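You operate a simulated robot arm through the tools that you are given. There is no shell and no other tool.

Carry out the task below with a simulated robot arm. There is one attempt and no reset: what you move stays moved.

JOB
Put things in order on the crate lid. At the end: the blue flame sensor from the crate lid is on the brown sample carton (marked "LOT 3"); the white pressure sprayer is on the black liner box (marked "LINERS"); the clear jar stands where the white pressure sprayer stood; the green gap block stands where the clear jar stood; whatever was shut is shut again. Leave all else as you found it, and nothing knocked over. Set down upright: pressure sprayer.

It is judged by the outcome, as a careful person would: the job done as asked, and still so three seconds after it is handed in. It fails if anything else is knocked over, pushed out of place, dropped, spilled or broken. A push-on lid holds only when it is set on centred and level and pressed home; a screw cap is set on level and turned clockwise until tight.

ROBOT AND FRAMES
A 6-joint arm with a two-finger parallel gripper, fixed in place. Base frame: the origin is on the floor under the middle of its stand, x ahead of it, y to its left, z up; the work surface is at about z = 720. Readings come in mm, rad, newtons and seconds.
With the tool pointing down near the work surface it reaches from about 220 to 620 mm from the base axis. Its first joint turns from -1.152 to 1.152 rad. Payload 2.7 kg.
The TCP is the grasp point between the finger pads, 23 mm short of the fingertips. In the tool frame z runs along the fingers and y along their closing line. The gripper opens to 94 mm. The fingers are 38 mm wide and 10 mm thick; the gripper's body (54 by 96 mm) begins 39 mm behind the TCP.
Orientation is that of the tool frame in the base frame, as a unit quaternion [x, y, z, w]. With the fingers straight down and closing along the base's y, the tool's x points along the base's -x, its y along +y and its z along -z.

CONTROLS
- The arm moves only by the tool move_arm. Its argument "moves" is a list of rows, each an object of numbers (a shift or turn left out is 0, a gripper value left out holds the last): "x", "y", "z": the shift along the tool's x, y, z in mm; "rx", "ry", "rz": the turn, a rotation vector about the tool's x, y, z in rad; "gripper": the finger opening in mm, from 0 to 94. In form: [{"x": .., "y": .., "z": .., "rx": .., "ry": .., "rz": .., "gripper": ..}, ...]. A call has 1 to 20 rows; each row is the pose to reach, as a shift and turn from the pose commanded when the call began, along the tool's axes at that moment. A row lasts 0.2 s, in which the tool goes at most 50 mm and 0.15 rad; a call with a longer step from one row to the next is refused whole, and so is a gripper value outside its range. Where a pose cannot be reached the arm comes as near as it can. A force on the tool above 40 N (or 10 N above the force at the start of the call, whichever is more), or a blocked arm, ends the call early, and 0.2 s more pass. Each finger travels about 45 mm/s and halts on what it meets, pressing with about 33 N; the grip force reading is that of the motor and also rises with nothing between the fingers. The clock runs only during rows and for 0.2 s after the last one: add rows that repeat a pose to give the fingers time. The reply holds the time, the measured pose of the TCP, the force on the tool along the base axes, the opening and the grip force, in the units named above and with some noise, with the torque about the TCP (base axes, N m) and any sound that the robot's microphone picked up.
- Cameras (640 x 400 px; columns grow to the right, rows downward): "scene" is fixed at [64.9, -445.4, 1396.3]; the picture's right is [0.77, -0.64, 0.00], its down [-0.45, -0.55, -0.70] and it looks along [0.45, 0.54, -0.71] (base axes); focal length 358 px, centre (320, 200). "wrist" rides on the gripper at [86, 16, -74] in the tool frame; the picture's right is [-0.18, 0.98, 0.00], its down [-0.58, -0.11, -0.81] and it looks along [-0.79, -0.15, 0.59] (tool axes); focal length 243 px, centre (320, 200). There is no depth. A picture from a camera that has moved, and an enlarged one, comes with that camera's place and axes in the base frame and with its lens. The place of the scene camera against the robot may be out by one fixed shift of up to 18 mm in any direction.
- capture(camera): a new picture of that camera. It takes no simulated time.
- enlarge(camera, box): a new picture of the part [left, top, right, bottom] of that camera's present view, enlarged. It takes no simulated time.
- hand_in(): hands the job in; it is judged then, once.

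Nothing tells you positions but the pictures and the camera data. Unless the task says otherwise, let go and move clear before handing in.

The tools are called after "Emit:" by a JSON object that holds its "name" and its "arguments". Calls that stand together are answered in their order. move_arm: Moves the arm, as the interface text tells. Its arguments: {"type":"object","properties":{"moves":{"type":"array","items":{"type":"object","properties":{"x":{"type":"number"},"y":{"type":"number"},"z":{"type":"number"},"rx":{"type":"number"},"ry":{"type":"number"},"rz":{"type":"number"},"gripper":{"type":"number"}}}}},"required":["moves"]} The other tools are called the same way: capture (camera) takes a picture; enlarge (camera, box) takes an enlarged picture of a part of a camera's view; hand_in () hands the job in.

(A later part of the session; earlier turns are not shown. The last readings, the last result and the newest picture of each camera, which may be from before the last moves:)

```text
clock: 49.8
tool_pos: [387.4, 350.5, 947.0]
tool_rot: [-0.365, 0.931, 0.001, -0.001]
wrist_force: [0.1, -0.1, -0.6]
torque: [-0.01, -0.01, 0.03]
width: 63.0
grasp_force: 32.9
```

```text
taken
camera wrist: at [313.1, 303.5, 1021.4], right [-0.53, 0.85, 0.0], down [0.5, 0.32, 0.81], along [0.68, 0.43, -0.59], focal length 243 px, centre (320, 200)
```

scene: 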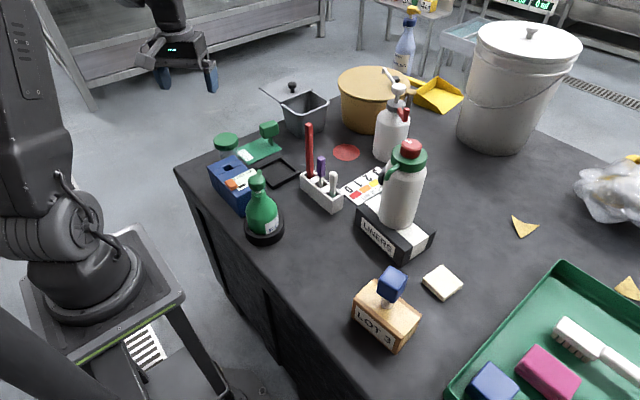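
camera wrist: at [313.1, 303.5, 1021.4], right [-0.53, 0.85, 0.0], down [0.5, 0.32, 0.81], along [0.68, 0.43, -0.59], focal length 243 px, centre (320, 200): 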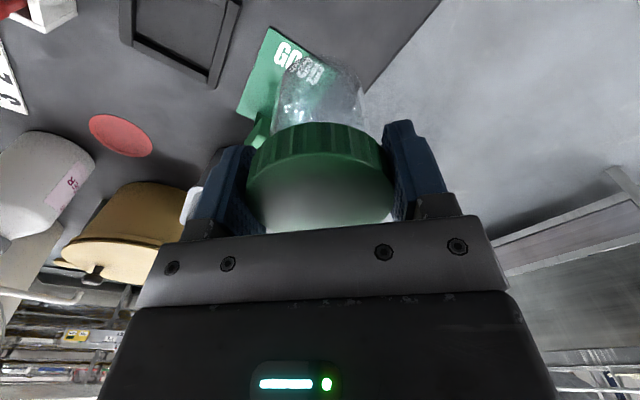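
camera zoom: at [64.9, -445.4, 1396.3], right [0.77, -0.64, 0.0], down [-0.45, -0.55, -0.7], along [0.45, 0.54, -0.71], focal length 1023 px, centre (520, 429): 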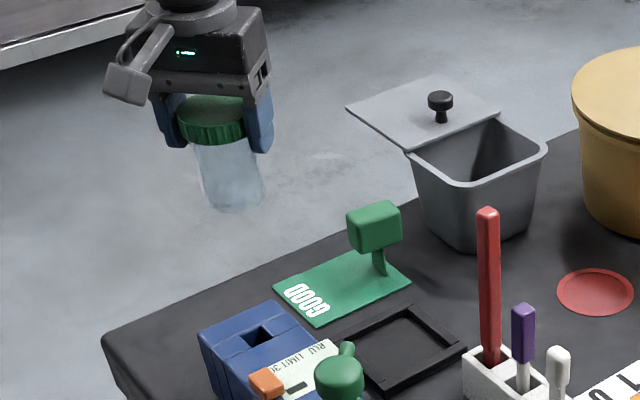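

The jar is up with its lid shut. I'll lift it over the tall red swab, turn the wrist so the camera bracket avoids that swab, and carry it to the sprayer's old spot.

Emit:
{"name": "move_arm", "arguments": {"moves": [{"z": -25}, {"z": -50}, {"z": -75}, {"x": 0.5, "y": -33, "z": -75, "rz": 0.14}, {"x": 1, "y": -66, "z": -75, "rz": 0.28}, {"x": 1.5, "y": -99, "z": -75, "rz": 0.42}, {"x": 2, "y": -131, "z": -75, "rz": 0.56}, {"x": 2.5, "y": -164, "z": -75, "rz": 0.7}, {"x": 3, "y": -197, "z": -75, "rz": 0.84}, {"x": 3.5, "y": -229, "z": -75, "rz": 0.98}, {"x": 4, "y": -262, "z": -75, "rz": 1.12}, {"x": 4.5, "y": -295, "z": -75, "rz": 1.26}, {"x": 4.9, "y": -327.5, "z": -75, "rz": 1.4}, {"x": 4.9, "y": -327.5, "z": -75, "rz": 1.4}, {"x": 4.9, "y": -327.5, "z": -75, "rz": 1.4}]}}

Emit:
{"name": "capture", "arguments": {"camera": "wrist"}}

Emit:
{"name": "capture", "arguments": {"camera": "scene"}}

```text
clock: 53.0
tool_pos: [607.3, 106.8, 1019.9]
tool_rot: [0.321, 0.947, 0.0, 0.001]
wrist_force: [0.0, -0.3, -1.0]
torque: [-0.01, -0.02, -0.01]
width: 63.0
grasp_force: 32.9
```

```text
taken
camera wrist: at [547.0, 172.9, 1095.1], right [0.74, 0.67, 0.0], down [0.4, -0.44, 0.81], along [0.54, -0.6, -0.59], focal length 243 px, centre (320, 200)
```

wrist: 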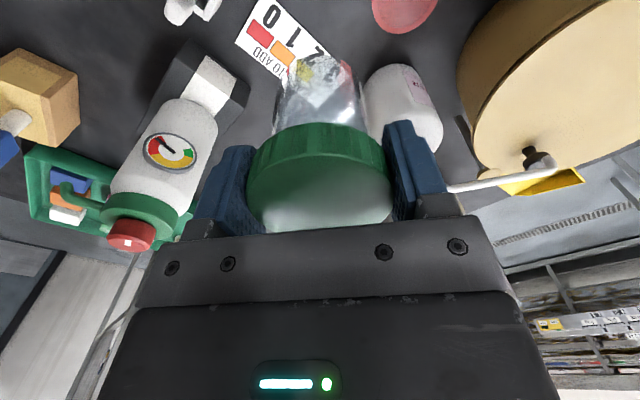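

```text
taken
```

scene: 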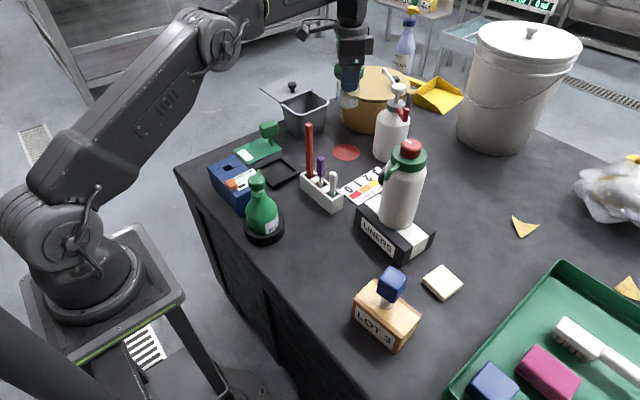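

The jar is over the target with clear space around it. I'll lower in stages and check clearances.

Emit:
{"name": "move_arm", "arguments": {"moves": [{"z": 25}, {"z": 55}, {"z": 85}, {"z": 115}, {"z": 140}, {"z": 160}, {"z": 170}, {"z": 170}]}}

Emit:
{"name": "capture", "arguments": {"camera": "scene"}}

Emit:
{"name": "enlarge", "arguments": {"camera": "scene", "box": [270, 70, 430, 230]}}

Emit:
{"name": "capture", "arguments": {"camera": "wrist"}}

```text
clock: 54.8
tool_pos: [605.9, 106.2, 852.3]
tool_rot: [0.32, 0.947, 0.0, 0.0]
wrist_force: [0.6, -0.4, 0.0]
torque: [0.04, -0.05, -0.02]
width: 63.2
grasp_force: 33.5
```

```text
taken
```

scene: 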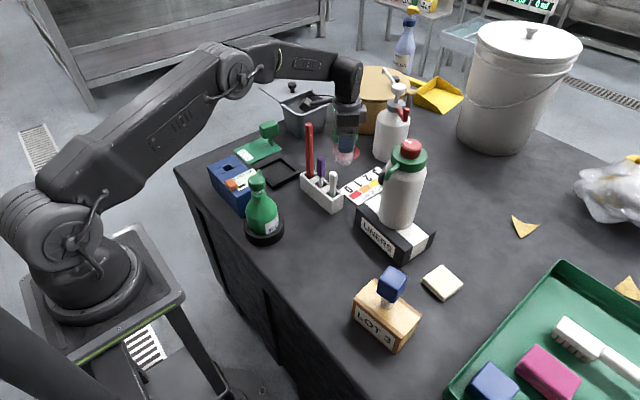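

```text
2.50 times, centred on (350, 150) of scene
camera zoom: at [64.9, -445.4, 1396.3], right [0.77, -0.64, 0.0], down [-0.45, -0.55, -0.7], along [0.45, 0.54, -0.71], focal length 895 px, centre (245, 325)
```

zoom: 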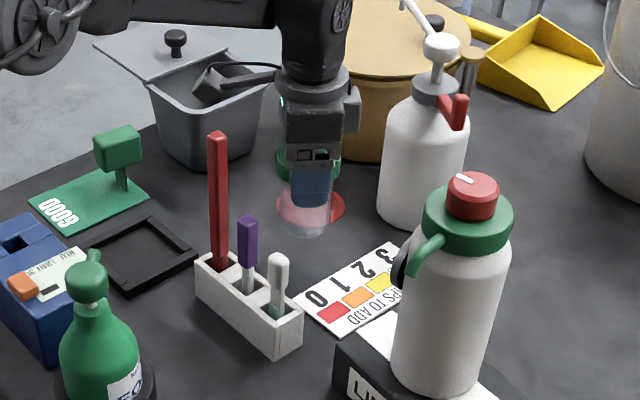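

```text
taken
camera wrist: at [547.8, 173.2, 925.7], right [0.74, 0.67, 0.0], down [0.4, -0.44, 0.81], along [0.54, -0.6, -0.59], focal length 243 px, centre (320, 200)
```

wrist: 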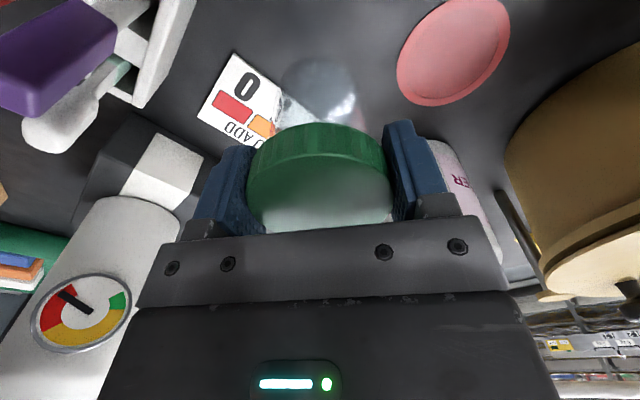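

Clearances look fine. Continuing down to just above the surface.

Emit:
{"name": "move_arm", "arguments": {"moves": [{"x": 0, "y": 0, "z": 15}, {"z": 30}, {"z": 42}, {"z": 50}, {"z": 50}]}}

Emit:
{"name": "enlarge", "arguments": {"camera": "scene", "box": [290, 100, 410, 220]}}

Emit:
{"name": "capture", "arguments": {"camera": "wrist"}}

```text
clock: 56.0
tool_pos: [607.2, 105.8, 801.6]
tool_rot: [0.32, 0.947, 0.001, 0.0]
wrist_force: [-0.4, 0.0, -0.3]
torque: [0.0, -0.04, 0.0]
width: 63.0
grasp_force: 32.8
```

```text
3.33 times, centred on (350, 160) of scene
camera zoom: at [64.9, -445.4, 1396.3], right [0.77, -0.64, 0.0], down [-0.45, -0.55, -0.7], along [0.45, 0.54, -0.71], focal length 1194 px, centre (220, 333)
```

zoom: 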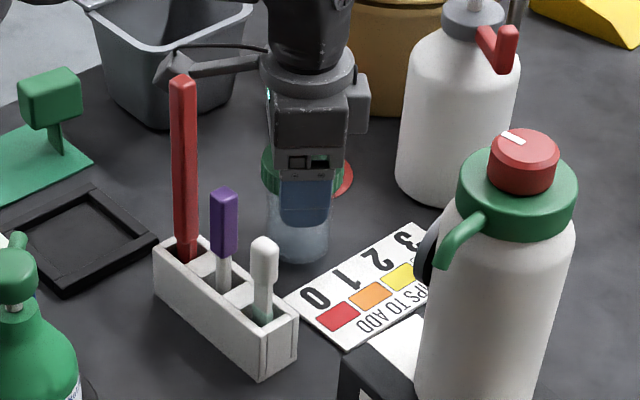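

```text
taken
camera wrist: at [547.9, 171.9, 876.8], right [0.74, 0.67, 0.0], down [0.4, -0.44, 0.81], along [0.54, -0.6, -0.59], focal length 243 px, centre (320, 200)
```

wrist: 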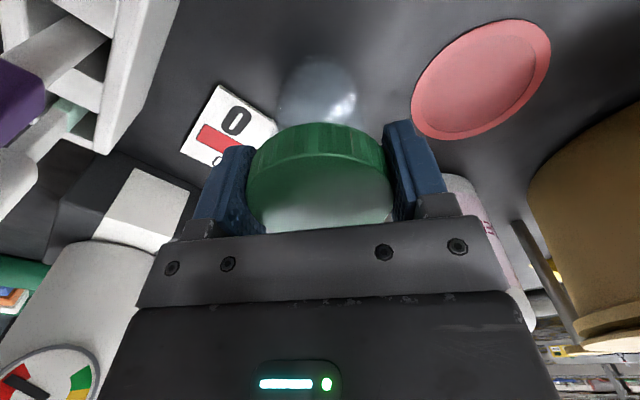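

The jar's position matches the sprayer's old footprint closely, and I'll nudge it a couple of mm. Then I'll step down to contact.

Emit:
{"name": "move_arm", "arguments": {"moves": [{"x": -0.8, "y": 3, "z": 1}, {"x": -0.8, "y": 3, "z": 3}, {"x": -0.8, "y": 3, "z": 5}, {"x": -0.8, "y": 3, "z": 6}, {"x": -0.8, "y": 3, "z": 6}]}}

```text
clock: 57.2
tool_pos: [610.2, 107.2, 796.1]
tool_rot: [0.32, 0.948, -0.001, 0.0]
wrist_force: [-0.8, -0.4, -1.0]
torque: [0.05, 0.01, -0.02]
width: 62.9
grasp_force: 33.5
```

Emit:
{"name": "move_arm", "arguments": {"moves": [{"z": 0.7}, {"z": 1.4}, {"z": 2}, {"z": 2}]}}

```text
clock: 58.2
tool_pos: [609.9, 109.0, 794.8]
tool_rot: [0.32, 0.948, 0.001, 0.0]
wrist_force: [-1.3, -1.1, 3.8]
torque: [0.01, -0.02, 0.0]
width: 62.7
grasp_force: 33.1
```

The jar is resting on the surface with about 4 N. I'll release it here.

Emit:
{"name": "move_arm", "arguments": {"moves": [{"z": -0.5}, {"z": -0.5, "gripper": 65}, {"z": -0.5, "gripper": 68}, {"z": -0.5, "gripper": 76}, {"z": -0.5, "gripper": 90}, {"z": -0.5, "gripper": 94}, {"z": -0.5, "gripper": 94}]}}

Emit:
{"name": "capture", "arguments": {"camera": "wrist"}}

Emit:
{"name": "enlarge", "arguments": {"camera": "scene", "box": [290, 100, 410, 220]}}

```text
clock: 59.8
tool_pos: [610.9, 107.9, 794.8]
tool_rot: [0.32, 0.947, 0.0, 0.0]
wrist_force: [0.4, 0.3, 0.6]
torque: [0.03, 0.0, 0.02]
width: 93.8
grasp_force: 0.0
```

```text
taken
camera wrist: at [551.0, 173.8, 869.1], right [0.74, 0.67, 0.0], down [0.4, -0.44, 0.81], along [0.54, -0.6, -0.59], focal length 243 px, centre (320, 200)
```

wrist: 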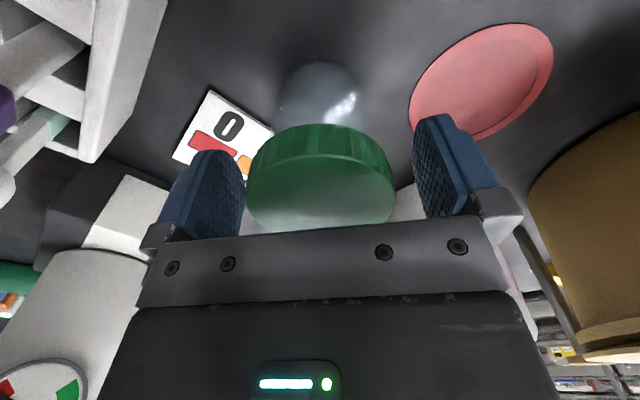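

```text
3.33 times, centred on (350, 160) of scene
camera zoom: at [64.9, -445.4, 1396.3], right [0.77, -0.64, 0.0], down [-0.45, -0.55, -0.7], along [0.45, 0.54, -0.71], focal length 1194 px, centre (220, 333)
```

zoom: 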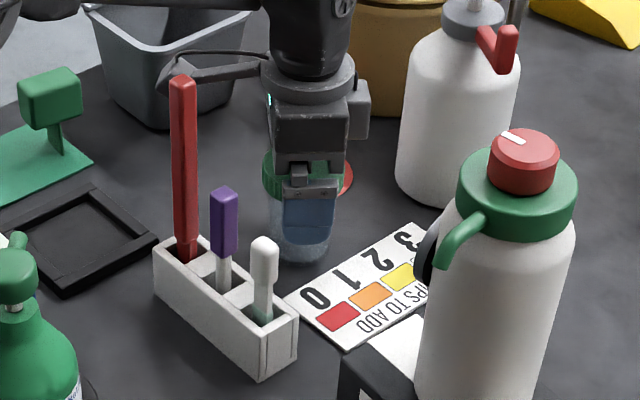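

Released. I'll rise straight up and check the jar.

Emit:
{"name": "move_arm", "arguments": {"moves": [{"z": -8}, {"z": -25}, {"z": -60}, {"z": -100}, {"z": -140}, {"z": -180}, {"z": -215}, {"z": -215}]}}

Emit:
{"name": "capture", "arguments": {"camera": "scene"}}

Emit:
{"name": "enlarge", "arguments": {"camera": "scene", "box": [290, 80, 430, 260]}}

Emit:
{"name": "capture", "arguments": {"camera": "wrist"}}

```text
clock: 61.6
tool_pos: [609.5, 109.1, 1010.7]
tool_rot: [0.32, 0.947, 0.0, 0.0]
wrist_force: [-0.5, 0.8, -1.4]
torque: [0.0, 0.0, 0.01]
width: 93.9
grasp_force: 0.1
```

```text
taken
```

scene: 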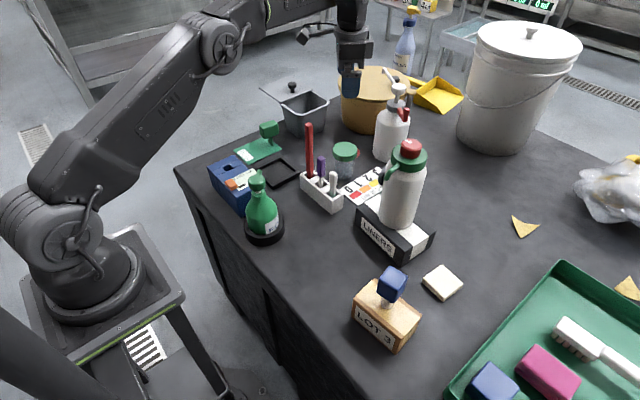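

```text
2.22 times, centred on (360, 170) of scene
camera zoom: at [64.9, -445.4, 1396.3], right [0.77, -0.64, 0.0], down [-0.45, -0.55, -0.7], along [0.45, 0.54, -0.71], focal length 796 px, centre (231, 267)
```

zoom: 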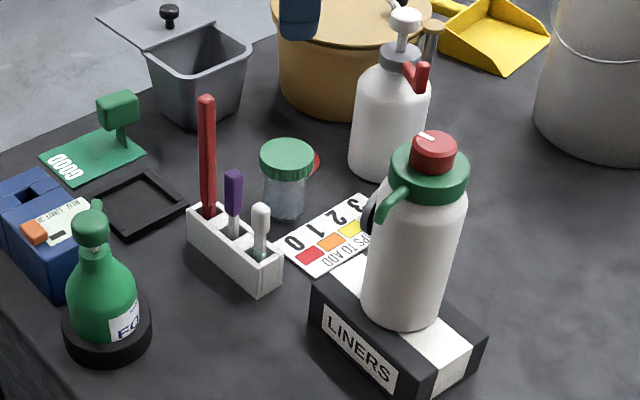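

```text
taken
camera wrist: at [549.4, 175.0, 1085.9], right [0.74, 0.67, 0.0], down [0.4, -0.44, 0.81], along [0.54, -0.6, -0.59], focal length 243 px, centre (320, 200)
```

wrist: 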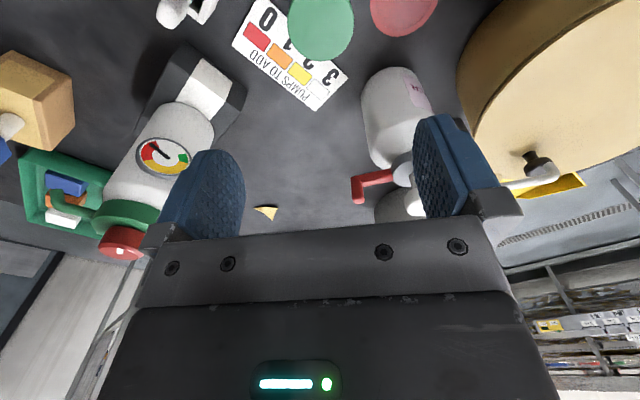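

The jar stands upright where the sprayer was, lid on. Next I'll swing over to inspect the green gap block up close.

Emit:
{"name": "move_arm", "arguments": {"moves": [{"x": 26, "y": 5.5, "z": -10, "rz": -0.136}, {"x": 52, "y": 11, "z": -10, "rz": -0.272}, {"x": 78, "y": 16.5, "z": -10, "rz": -0.408}, {"x": 103, "y": 22, "z": -5, "rz": -0.544}, {"x": 129, "y": 28, "z": 5, "rz": -0.68}, {"x": 155, "y": 33, "z": 15, "rz": -0.816}, {"x": 181, "y": 39, "z": 30, "rz": -0.952}, {"x": 207, "y": 44.5, "z": 40, "rz": -1.088}, {"x": 232.7, "y": 50, "z": 50, "rz": -1.222}, {"x": 232.7, "y": 50, "z": 50, "rz": -1.222}]}}

Emit:
{"name": "capture", "arguments": {"camera": "wrist"}}

Emit:
{"name": "enlarge", "arguments": {"camera": "wrist", "box": [220, 0, 440, 160]}}

```text
clock: 63.8
tool_pos: [453.1, 288.3, 958.0]
tool_rot: [-0.282, 0.959, 0.0, 0.0]
wrist_force: [-0.4, -0.7, -0.4]
torque: [0.02, 0.01, 0.0]
width: 93.9
grasp_force: 0.1
```

```text
taken
camera wrist: at [371.2, 255.7, 1033.4], right [-0.38, 0.93, 0.0], down [0.55, 0.22, 0.81], along [0.75, 0.31, -0.59], focal length 243 px, centre (320, 200)
```

wrist: 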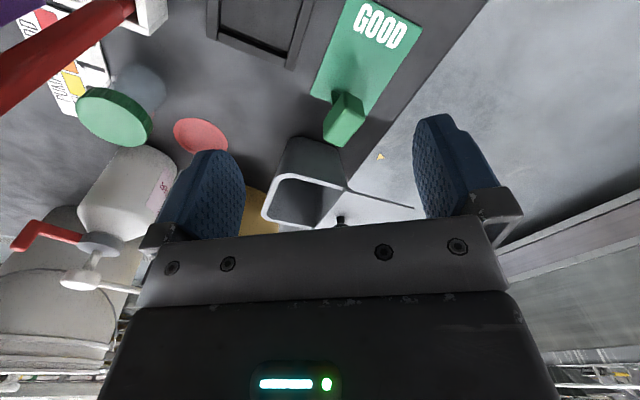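

```text
2.50 times, centred on (330, 80) of wrist
camera zoom: at [371.2, 255.7, 1033.4], right [-0.38, 0.93, 0.0], down [0.55, 0.22, 0.81], along [0.75, 0.31, -0.59], focal length 606 px, centre (295, 500)
```

zoom: 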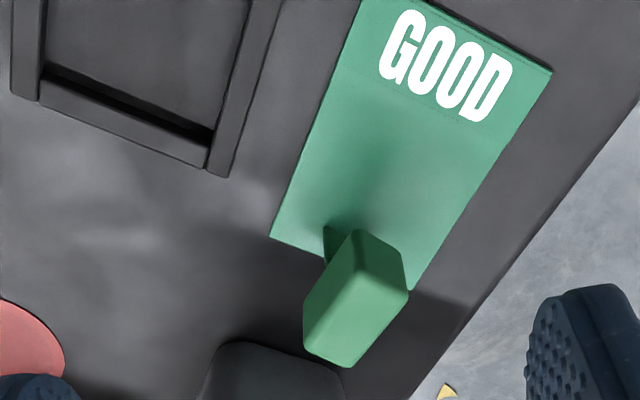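

I can see the block, its fin and the GOOD plate clearly now. I'll zoom in more to work out its faces and yaw.

Emit:
{"name": "enlarge", "arguments": {"camera": "wrist", "box": [310, 80, 380, 155]}}

Emit:
{"name": "enlarge", "arguments": {"camera": "scene", "box": [230, 115, 290, 170]}}

```text
5.33 times, centred on (345, 118) of wrist
camera zoom: at [371.2, 255.7, 1033.4], right [-0.38, 0.93, 0.0], down [0.55, 0.22, 0.81], along [0.75, 0.31, -0.59], focal length 1294 px, centre (187, 640)
```

zoom: 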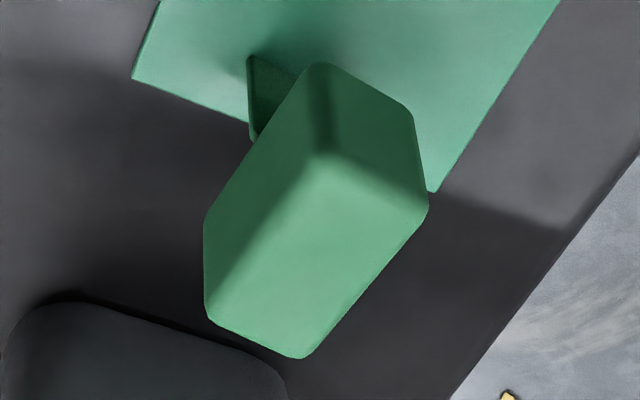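

```text
7.27 times, centred on (260, 142) of scene
camera zoom: at [64.9, -445.4, 1396.3], right [0.77, -0.64, 0.0], down [-0.45, -0.55, -0.7], along [0.45, 0.54, -0.71], focal length 2604 px, centre (756, 618)
```

zoom: 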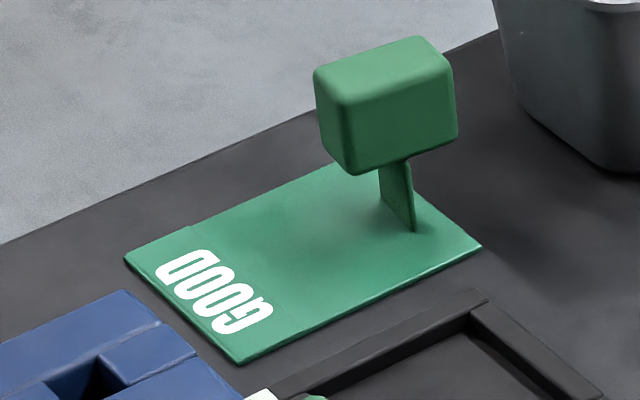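

The plate is square to the bench while the block is turned about −6°, so I take them to be separate pieces. The block's top is about 48 × 25 mm, centred near (529, 350). I'll try to get above it, as it's near my reach limit.

Emit:
{"name": "move_arm", "arguments": {"moves": [{"x": -16, "y": 2, "z": 10, "rz": 0.112}, {"x": -32.5, "y": 4, "z": 25, "rz": 0.224}, {"x": -49, "y": 5.5, "z": 40, "rz": 0.336}, {"x": -65, "y": 7, "z": 60, "rz": 0.448}, {"x": -81, "y": 9, "z": 80, "rz": 0.56}, {"x": -97.5, "y": 11, "z": 96, "rz": 0.672}, {"x": -97.5, "y": 11, "z": 96, "rz": 0.672}]}}

Emit:
{"name": "capture", "arguments": {"camera": "wrist"}}

Emit:
{"name": "enlarge", "arguments": {"camera": "scene", "box": [200, 70, 340, 190]}}

```text
clock: 65.4
tool_pos: [530.9, 349.2, 863.2]
tool_rot: [0.051, 0.999, 0.001, 0.0]
wrist_force: [-0.9, -0.3, -0.1]
torque: [-0.03, 0.03, 0.01]
width: 94.0
grasp_force: 0.0
```

```text
taken
camera wrist: at [446.4, 375.1, 938.2], right [0.28, 0.96, 0.0], down [0.57, -0.17, 0.81], along [0.77, -0.23, -0.59], focal length 243 px, centre (320, 200)
```

wrist: 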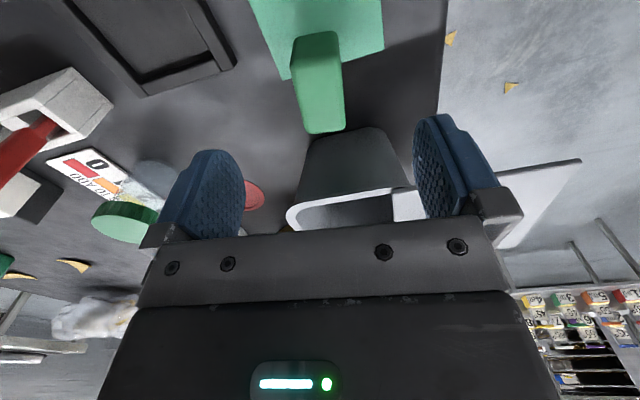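

```text
3.33 times, centred on (270, 130) of scene
camera zoom: at [64.9, -445.4, 1396.3], right [0.77, -0.64, 0.0], down [-0.45, -0.55, -0.7], along [0.45, 0.54, -0.71], focal length 1194 px, centre (487, 433)
```

zoom: 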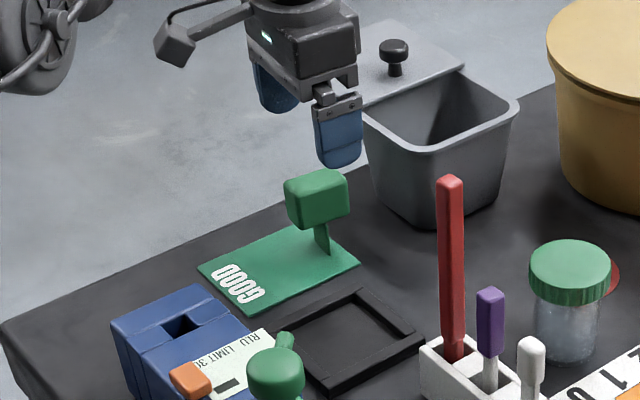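

The pose is reachable straight down. I'll zoom on the block for its position and yaw relative to the fingers.

Emit:
{"name": "enlarge", "arguments": {"camera": "wrist", "box": [250, 0, 390, 150]}}

```text
2.67 times, centred on (320, 75) of wrist
camera zoom: at [446.4, 375.1, 938.2], right [0.28, 0.96, 0.0], down [0.57, -0.17, 0.81], along [0.77, -0.23, -0.59], focal length 647 px, centre (320, 533)
```

zoom: 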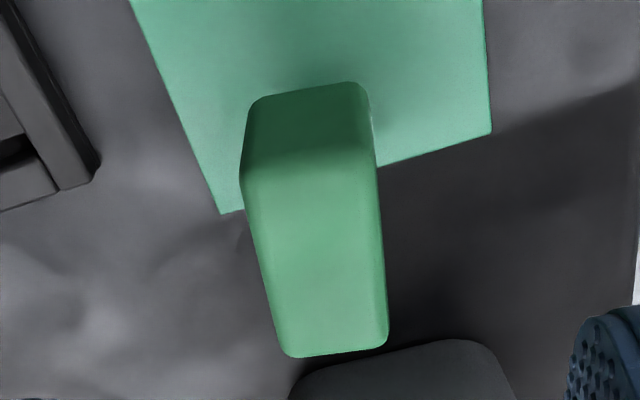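

The block's centre is at (530, 351), z 758–798, and lines up with the TCP. I'll make a tiny yaw correction and descend around it.

Emit:
{"name": "move_arm", "arguments": {"moves": [{"y": 0.5, "z": 20, "rz": 0.024}, {"y": 0.5, "z": 40, "rz": 0.024}, {"y": 0.5, "z": 55, "rz": 0.024}, {"y": 0.5, "z": 55, "rz": 0.024}]}}

Emit:
{"name": "capture", "arguments": {"camera": "wrist"}}

Emit:
{"name": "enlarge", "arguments": {"camera": "scene", "box": [220, 90, 320, 180]}}

```text
clock: 66.4
tool_pos: [531.5, 349.6, 807.8]
tool_rot: [0.062, 0.998, 0.0, 0.0]
wrist_force: [0.6, -0.5, 0.0]
torque: [0.02, -0.01, 0.0]
width: 93.8
grasp_force: 0.0
```

```text
taken
camera wrist: at [447.3, 377.9, 882.7], right [0.31, 0.95, 0.0], down [0.56, -0.18, 0.81], along [0.77, -0.25, -0.59], focal length 243 px, centre (320, 200)
```

wrist: 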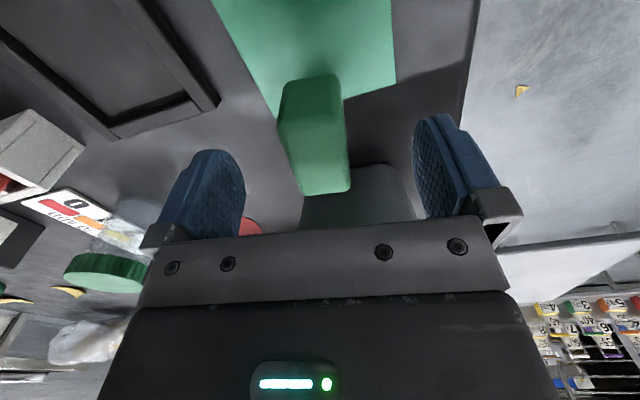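

```text
4.44 times, centred on (270, 135) of scene
camera zoom: at [64.9, -445.4, 1396.3], right [0.77, -0.64, 0.0], down [-0.45, -0.55, -0.7], along [0.45, 0.54, -0.71], focal length 1592 px, centre (542, 489)
```

zoom: 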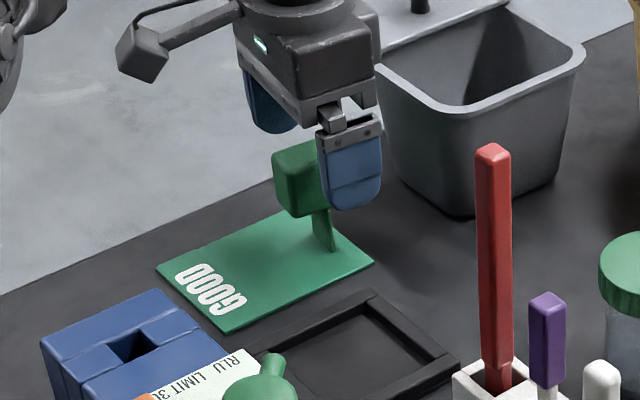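

The block is centred between the fingers with clear space to the bin. I'll descend to grip height.

Emit:
{"name": "move_arm", "arguments": {"moves": [{"z": 12}, {"z": 22}, {"z": 26.5}, {"z": 26.5, "gripper": 75}, {"z": 26.5, "gripper": 60}, {"z": 26.5, "gripper": 45}, {"z": 26.5, "gripper": 40}, {"z": 26.5, "gripper": 40}]}}

Emit:
{"name": "capture", "arguments": {"camera": "wrist"}}

Emit:
{"name": "enlarge", "arguments": {"camera": "wrist", "box": [230, 50, 410, 240]}}

```text
clock: 68.2
tool_pos: [530.7, 352.4, 781.5]
tool_rot: [0.062, 0.998, 0.0, 0.0]
wrist_force: [-0.8, 0.0, 0.4]
torque: [0.03, 0.02, 0.0]
width: 40.2
grasp_force: 0.0
```

```text
taken
camera wrist: at [447.4, 378.6, 856.7], right [0.31, 0.95, 0.0], down [0.56, -0.18, 0.81], along [0.77, -0.25, -0.59], focal length 243 px, centre (320, 200)
```

wrist: 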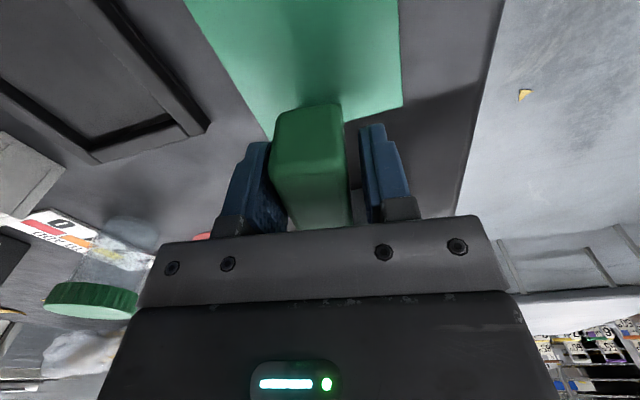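

```text
2.11 times, centred on (320, 145) of wrist
camera zoom: at [447.4, 378.6, 856.7], right [0.31, 0.95, 0.0], down [0.56, -0.18, 0.81], along [0.77, -0.25, -0.59], focal length 511 px, centre (320, 316)
```

zoom: 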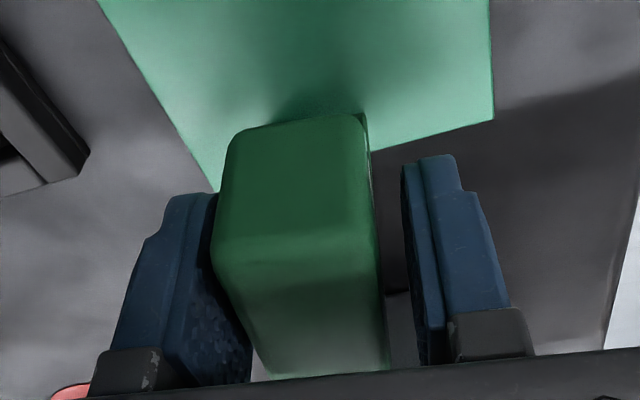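

The block is centred between the pads, allowing for the camera's yaw. Closing gently.

Emit:
{"name": "move_arm", "arguments": {"moves": [{"gripper": 36}, {"gripper": 32}, {"gripper": 28}, {"gripper": 20}, {"gripper": 15}, {"gripper": 15}]}}

Emit:
{"name": "enlarge", "arguments": {"camera": "wrist", "box": [230, 50, 410, 240]}}

Emit:
{"name": "enlarge", "arguments": {"camera": "scene", "box": [220, 90, 320, 180]}}

```text
clock: 69.6
tool_pos: [531.5, 351.0, 781.1]
tool_rot: [0.064, 0.998, 0.0, 0.0]
wrist_force: [0.6, 0.0, -0.2]
torque: [0.01, 0.02, -0.02]
width: 29.5
grasp_force: 33.0
```

```text
2.11 times, centred on (320, 145) of wrist
camera zoom: at [447.4, 378.6, 856.7], right [0.31, 0.95, 0.0], down [0.56, -0.18, 0.81], along [0.77, -0.25, -0.59], focal length 511 px, centre (320, 316)
```

zoom: 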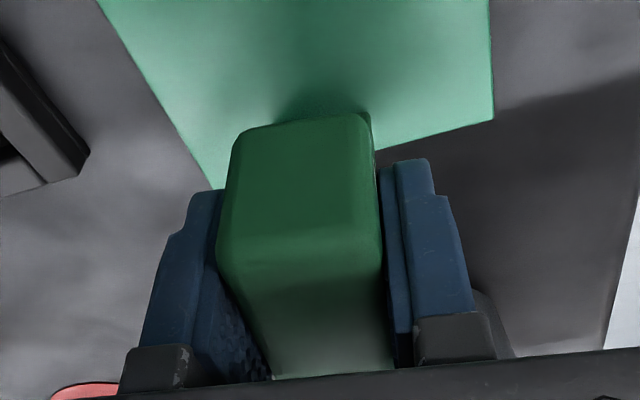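

```text
4.44 times, centred on (270, 135) of scene
camera zoom: at [64.9, -445.4, 1396.3], right [0.77, -0.64, 0.0], down [-0.45, -0.55, -0.7], along [0.45, 0.54, -0.71], focal length 1592 px, centre (542, 489)
```

zoom: 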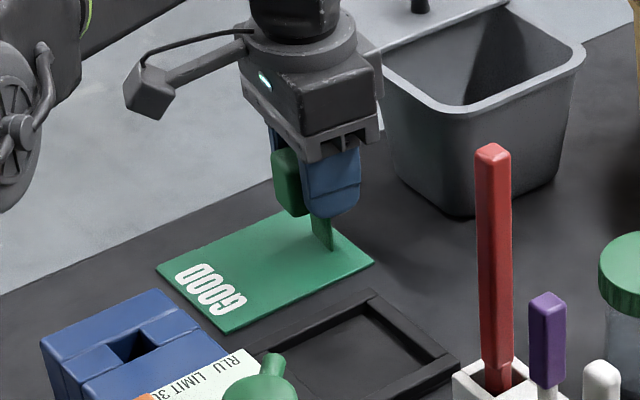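

Gripped at 29.5 mm. I'll lift only slightly and see whether the GOOD plate stays put.

Emit:
{"name": "move_arm", "arguments": {"moves": [{"z": -2}, {"z": -5}, {"z": -9}, {"z": -12}, {"z": -12}]}}

Emit:
{"name": "enlarge", "arguments": {"camera": "scene", "box": [220, 90, 320, 180]}}

Emit:
{"name": "enlarge", "arguments": {"camera": "wrist", "box": [200, 0, 440, 200]}}

```text
clock: 70.8
tool_pos: [531.4, 350.8, 792.0]
tool_rot: [0.063, 0.998, 0.0, 0.001]
wrist_force: [1.0, -1.0, -0.2]
torque: [-0.01, 0.02, 0.0]
width: 29.7
grasp_force: 32.4
```

```text
4.44 times, centred on (270, 135) of scene
camera zoom: at [64.9, -445.4, 1396.3], right [0.77, -0.64, 0.0], down [-0.45, -0.55, -0.7], along [0.45, 0.54, -0.71], focal length 1592 px, centre (542, 489)
```

zoom: 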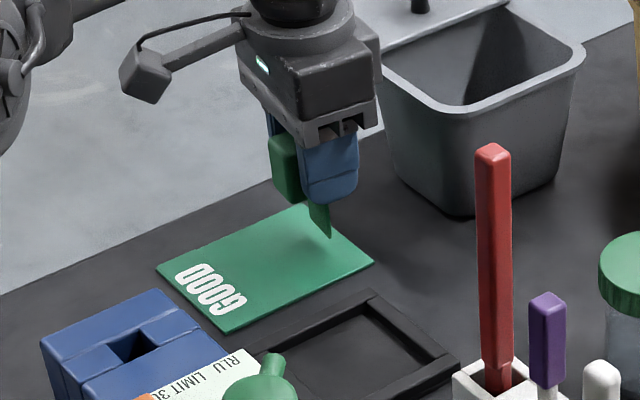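

```text
2.00 times, centred on (320, 100) of wrist
camera zoom: at [447.0, 378.4, 868.1], right [0.31, 0.95, 0.0], down [0.56, -0.18, 0.81], along [0.77, -0.25, -0.59], focal length 485 px, centre (320, 400)
```

zoom: 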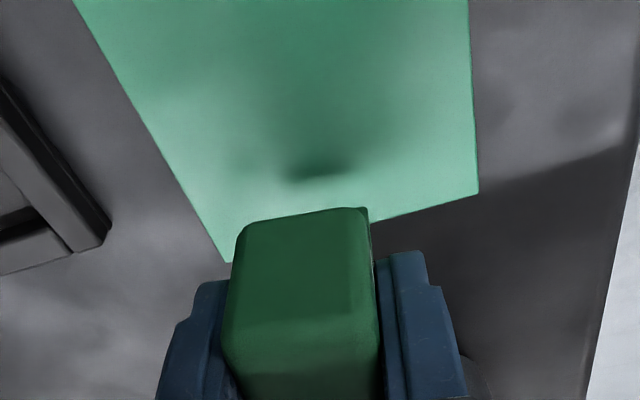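

The plate stays behind, so the block is separate. I'll lift it higher and inspect the fin's foot.

Emit:
{"name": "move_arm", "arguments": {"moves": [{"z": -25}, {"z": -55}, {"z": -90}, {"z": -110}, {"z": -110}]}}

Emit:
{"name": "enlarge", "arguments": {"camera": "scene", "box": [250, 70, 300, 130]}}

Emit:
{"name": "capture", "arguments": {"camera": "wrist"}}

Emit:
{"name": "enlarge", "arguments": {"camera": "scene", "box": [200, 50, 330, 190]}}

```text
clock: 72.0
tool_pos: [534.1, 350.4, 902.5]
tool_rot: [0.063, 0.998, 0.0, 0.0]
wrist_force: [0.3, 0.4, -0.3]
torque: [0.0, 0.02, -0.03]
width: 29.7
grasp_force: 33.1
```

```text
6.67 times, centred on (275, 100) of scene
camera zoom: at [64.9, -445.4, 1396.3], right [0.77, -0.64, 0.0], down [-0.45, -0.55, -0.7], along [0.45, 0.54, -0.71], focal length 2387 px, centre (620, 867)
```

zoom: 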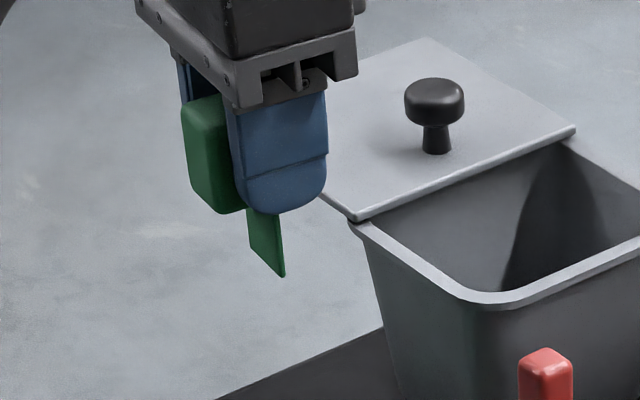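

```text
taken
camera wrist: at [449.3, 378.1, 978.1], right [0.31, 0.95, 0.0], down [0.56, -0.18, 0.81], along [0.77, -0.25, -0.59], focal length 243 px, centre (320, 200)
```

wrist: 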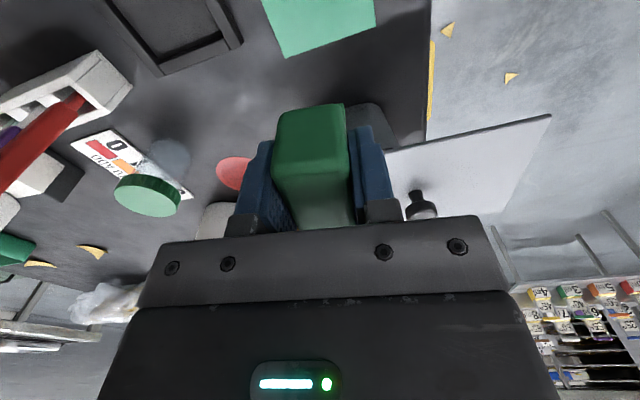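

```text
2.86 times, centred on (265, 120) of scene
camera zoom: at [64.9, -445.4, 1396.3], right [0.77, -0.64, 0.0], down [-0.45, -0.55, -0.7], along [0.45, 0.54, -0.71], focal length 1023 px, centre (477, 429)
```

zoom: 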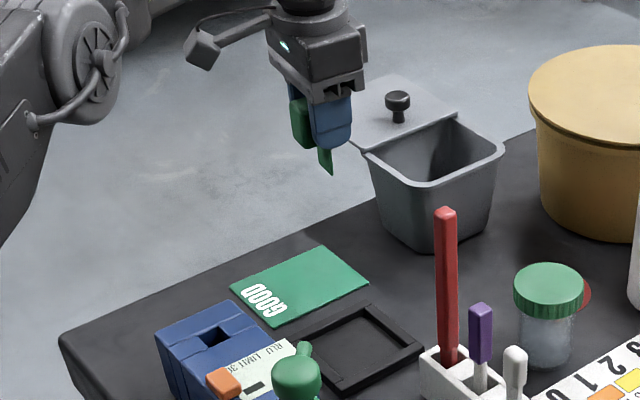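

The fin is a thin blade about 24 mm wide, so it must be set down exactly vertical. I'll carry it level to the jar's old spot at (388, 350) without changing the tool orientation.

Emit:
{"name": "move_arm", "arguments": {"moves": [{"x": 24, "y": -3}, {"x": 48, "y": -6}, {"x": 72, "y": -9}, {"x": 95, "y": -12}, {"x": 119, "y": -15}, {"x": 142.4, "y": -18}, {"x": 142.4, "y": -18}]}}

Emit:
{"name": "capture", "arguments": {"camera": "wrist"}}

Emit:
{"name": "enlarge", "arguments": {"camera": "scene", "box": [180, 70, 300, 190]}}

```text
clock: 73.6
tool_pos: [388.6, 351.8, 903.3]
tool_rot: [0.063, 0.998, -0.001, 0.0]
wrist_force: [0.6, 0.0, -1.0]
torque: [0.04, -0.02, 0.03]
width: 29.4
grasp_force: 33.1
```

```text
taken
camera wrist: at [304.1, 379.7, 977.9], right [0.31, 0.95, 0.0], down [0.56, -0.18, 0.81], along [0.77, -0.25, -0.59], focal length 243 px, centre (320, 200)
```

wrist: 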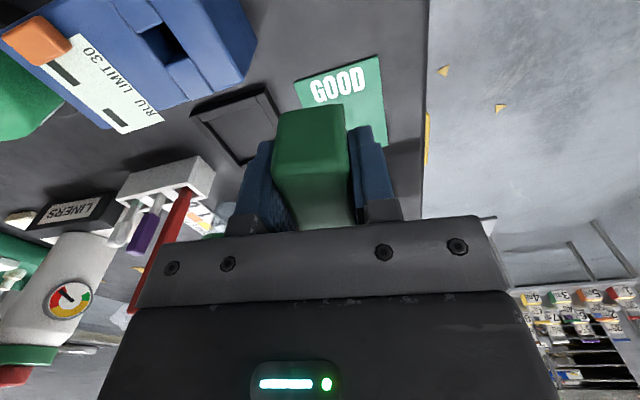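

```text
3.33 times, centred on (240, 130) of scene
camera zoom: at [64.9, -445.4, 1396.3], right [0.77, -0.64, 0.0], down [-0.45, -0.55, -0.7], along [0.45, 0.54, -0.71], focal length 1194 px, centre (587, 433)
```

zoom: 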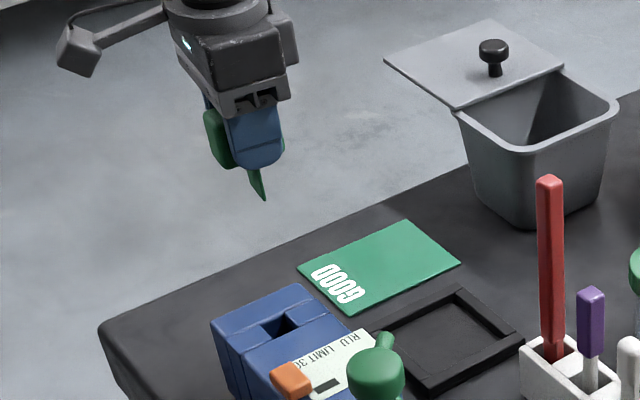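

The block hangs over the jar's old spot and clears the blue box. I'll lower it to a few mm above the surface.

Emit:
{"name": "move_arm", "arguments": {"moves": [{"z": 30}, {"z": 60}, {"z": 85}, {"z": 105}, {"z": 115}, {"z": 115}]}}

Emit:
{"name": "enlarge", "arguments": {"camera": "scene", "box": [180, 90, 280, 190]}}

Emit:
{"name": "capture", "arguments": {"camera": "wrist"}}

```text
clock: 75.0
tool_pos: [386.9, 351.1, 790.0]
tool_rot: [0.064, 0.998, 0.0, 0.001]
wrist_force: [-0.2, 1.0, -1.3]
torque: [0.03, -0.01, -0.02]
width: 29.5
grasp_force: 33.2
```

```text
4.00 times, centred on (230, 140) of scene
camera zoom: at [64.9, -445.4, 1396.3], right [0.77, -0.64, 0.0], down [-0.45, -0.55, -0.7], along [0.45, 0.54, -0.71], focal length 1432 px, centre (680, 440)
```

zoom: 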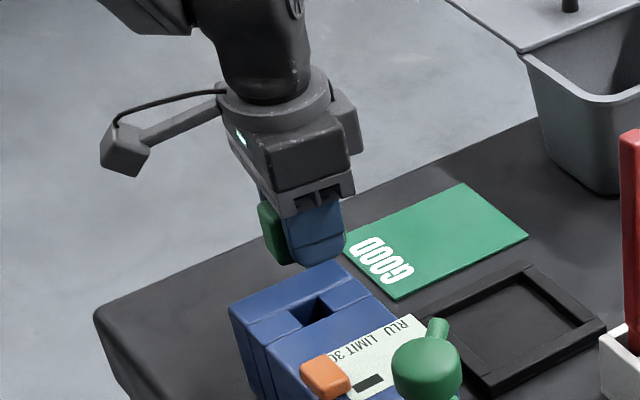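

```text
taken
camera wrist: at [303.4, 378.4, 864.0], right [0.31, 0.95, 0.0], down [0.56, -0.18, 0.81], along [0.77, -0.25, -0.59], focal length 243 px, centre (320, 200)
```

wrist: 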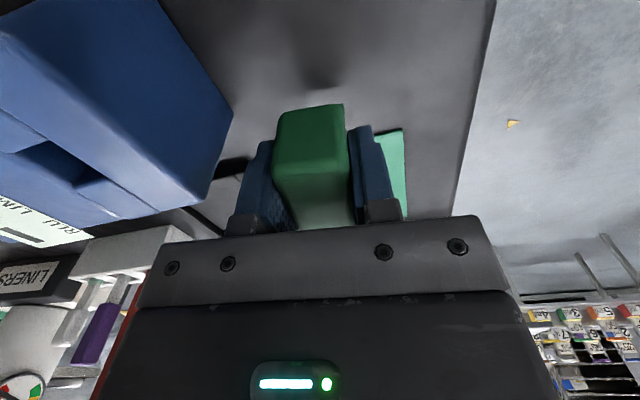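

It's about 10 mm above the surface with roughly 20 mm to the blue box. Stepping down to contact.

Emit:
{"name": "move_arm", "arguments": {"moves": [{"z": 3}, {"z": 6}, {"z": 8}, {"z": 8}]}}

```text
clock: 76.0
tool_pos: [387.8, 350.1, 781.7]
tool_rot: [0.063, 0.998, 0.001, 0.0]
wrist_force: [-0.1, 0.5, -0.5]
torque: [0.0, -0.03, 0.03]
width: 28.9
grasp_force: 32.7
```

Emit:
{"name": "move_arm", "arguments": {"moves": [{"z": 0.7}, {"z": 1.4}, {"z": 1.4}]}}

Emit:
{"name": "enlarge", "arguments": {"camera": "wrist", "box": [250, 50, 390, 150]}}

```text
clock: 76.8
tool_pos: [387.5, 349.4, 780.2]
tool_rot: [0.062, 0.998, 0.0, 0.001]
wrist_force: [0.3, 0.1, -1.1]
torque: [0.02, -0.02, -0.02]
width: 29.6
grasp_force: 32.6
```

```text
4.00 times, centred on (320, 100) of wrist
camera zoom: at [303.4, 378.3, 853.7], right [0.3, 0.95, 0.0], down [0.56, -0.18, 0.81], along [0.77, -0.25, -0.59], focal length 970 px, centre (320, 600)
```

zoom: 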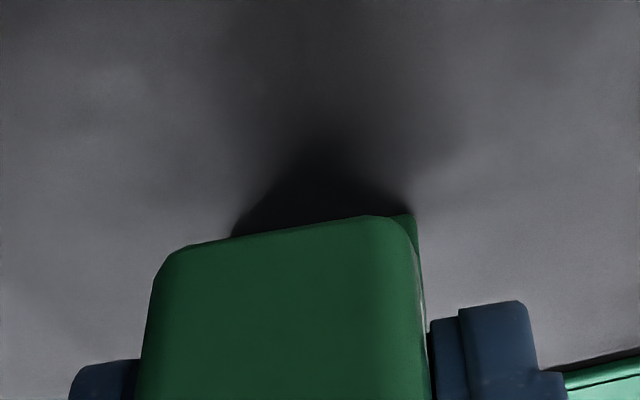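

No contact yet. Continuing in half-millimetre steps.

Emit:
{"name": "move_arm", "arguments": {"moves": [{"z": 0.5}, {"z": 1.0}, {"z": 1.0}]}}

```text
clock: 77.6
tool_pos: [388.0, 351.2, 778.3]
tool_rot: [0.061, 0.998, 0.0, 0.0]
wrist_force: [-1.6, -1.6, 9.3]
torque: [-0.16, 0.11, 0.01]
width: 29.4
grasp_force: 33.5
```

Contact at about z = 778.5 with 9 N. I'll back off to a light touch.

Emit:
{"name": "move_arm", "arguments": {"moves": [{"z": -0.4}, {"z": -0.4}, {"z": -0.4}]}}

```text
clock: 78.4
tool_pos: [388.6, 350.6, 778.1]
tool_rot: [0.061, 0.998, 0.001, 0.001]
wrist_force: [1.9, 0.1, 7.1]
torque: [-0.03, -0.15, 0.01]
width: 29.4
grasp_force: 32.9
```

Emit:
{"name": "move_arm", "arguments": {"moves": [{"z": -0.5}, {"z": -0.5}, {"z": -0.5}]}}

```text
clock: 79.2
tool_pos: [387.1, 350.6, 777.8]
tool_rot: [0.062, 0.998, 0.0, 0.0]
wrist_force: [1.5, 1.1, 5.2]
torque: [0.08, -0.1, 0.02]
width: 29.5
grasp_force: 33.3
```

Emit:
{"name": "move_arm", "arguments": {"moves": [{"z": -0.6}, {"z": -0.6}, {"z": -0.6}]}}

Emit:
{"name": "enlarge", "arguments": {"camera": "wrist", "box": [250, 50, 390, 150]}}

```text
clock: 80.0
tool_pos: [387.0, 349.8, 778.5]
tool_rot: [0.063, 0.998, -0.001, 0.0]
wrist_force: [-0.1, -0.1, -0.6]
torque: [0.01, 0.02, -0.01]
width: 29.4
grasp_force: 33.2
```

```text
4.00 times, centred on (320, 100) of wrist
camera zoom: at [303.3, 378.1, 854.0], right [0.31, 0.95, 0.0], down [0.56, -0.18, 0.81], along [0.77, -0.25, -0.59], focal length 970 px, centre (320, 600)
```

zoom: 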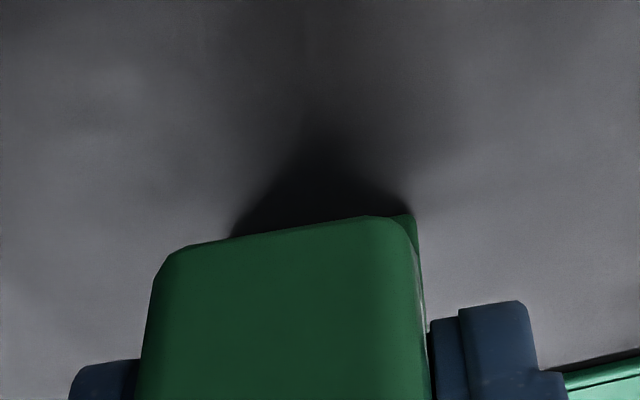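

The load is gone, so the foot is within a fraction of a millimetre of the surface. I'll add a light touch and open very gradually.

Emit:
{"name": "move_arm", "arguments": {"moves": [{"z": 0.25}, {"z": 0.25}, {"z": 0.25, "gripper": 29.8}, {"z": 0.25, "gripper": 30.4}, {"z": 0.25, "gripper": 31}, {"z": 0.25, "gripper": 32}, {"z": 0.25, "gripper": 34}, {"z": 0.25, "gripper": 37}, {"z": 0.25, "gripper": 41}, {"z": 0.25, "gripper": 45}, {"z": 0.25, "gripper": 50}, {"z": 0.25, "gripper": 50}]}}

Emit:
{"name": "capture", "arguments": {"camera": "wrist"}}

Emit:
{"name": "enlarge", "arguments": {"camera": "wrist", "box": [230, 50, 410, 240]}}

```text
clock: 82.6
tool_pos: [388.3, 350.9, 779.3]
tool_rot: [0.063, 0.998, 0.0, 0.0]
wrist_force: [1.2, -0.2, -0.1]
torque: [0.0, -0.03, 0.02]
width: 49.7
grasp_force: 0.2
```

```text
taken
camera wrist: at [303.8, 378.3, 854.3], right [0.31, 0.95, 0.0], down [0.56, -0.18, 0.81], along [0.77, -0.25, -0.59], focal length 243 px, centre (320, 200)
```

wrist: 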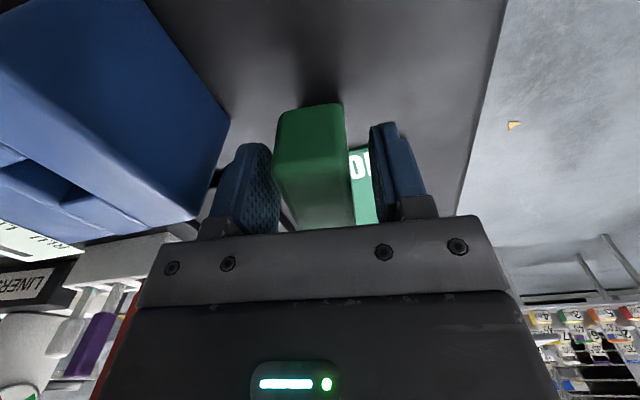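

```text
2.11 times, centred on (320, 145) of wrist
camera zoom: at [303.8, 378.3, 854.3], right [0.31, 0.95, 0.0], down [0.56, -0.18, 0.81], along [0.77, -0.25, -0.59], focal length 511 px, centre (320, 316)
```

zoom: 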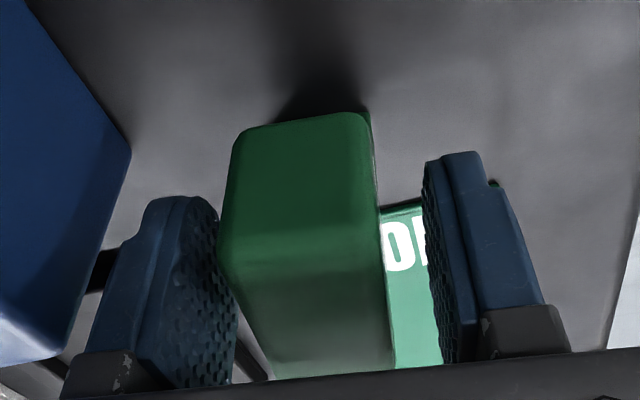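

The block stands free between the fingers. I'll pause a moment, then rise straight up slowly.

Emit:
{"name": "move_arm", "arguments": {"moves": [{"z": 0}, {"z": 0}, {"z": -5}, {"z": -12}, {"z": -22}, {"z": -35}, {"z": -50}, {"z": -75}, {"z": -100}, {"z": -130}, {"z": -130}]}}

Emit:
{"name": "capture", "arguments": {"camera": "wrist"}}

Emit:
{"name": "enlarge", "arguments": {"camera": "scene", "box": [180, 90, 300, 200]}}

```text
clock: 85.0
tool_pos: [387.4, 348.9, 909.0]
tool_rot: [0.062, 0.998, 0.0, 0.0]
wrist_force: [-0.2, 1.1, 0.9]
torque: [-0.02, -0.02, -0.02]
width: 50.0
grasp_force: 0.1
```

```text
taken
camera wrist: at [303.6, 376.7, 984.1], right [0.3, 0.95, 0.0], down [0.56, -0.18, 0.81], along [0.77, -0.25, -0.59], focal length 243 px, centre (320, 200)
```

wrist: 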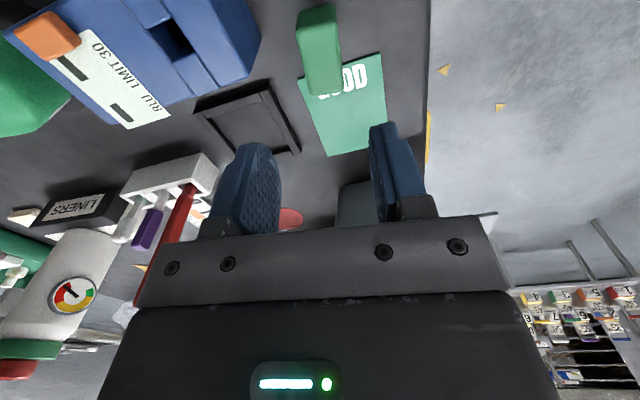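

```text
3.64 times, centred on (240, 145) of scene
camera zoom: at [64.9, -445.4, 1396.3], right [0.77, -0.64, 0.0], down [-0.45, -0.55, -0.7], along [0.45, 0.54, -0.71], focal length 1302 px, centre (611, 400)
```

zoom: 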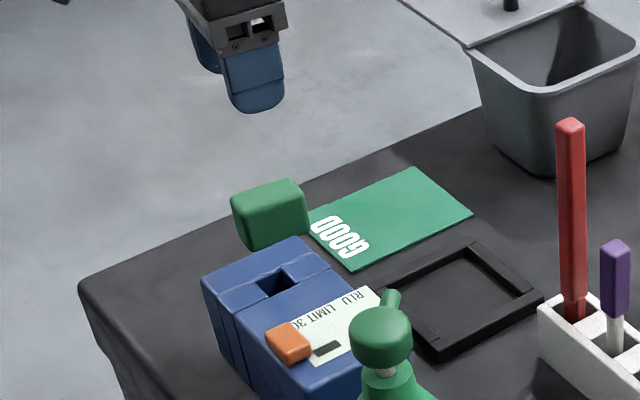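

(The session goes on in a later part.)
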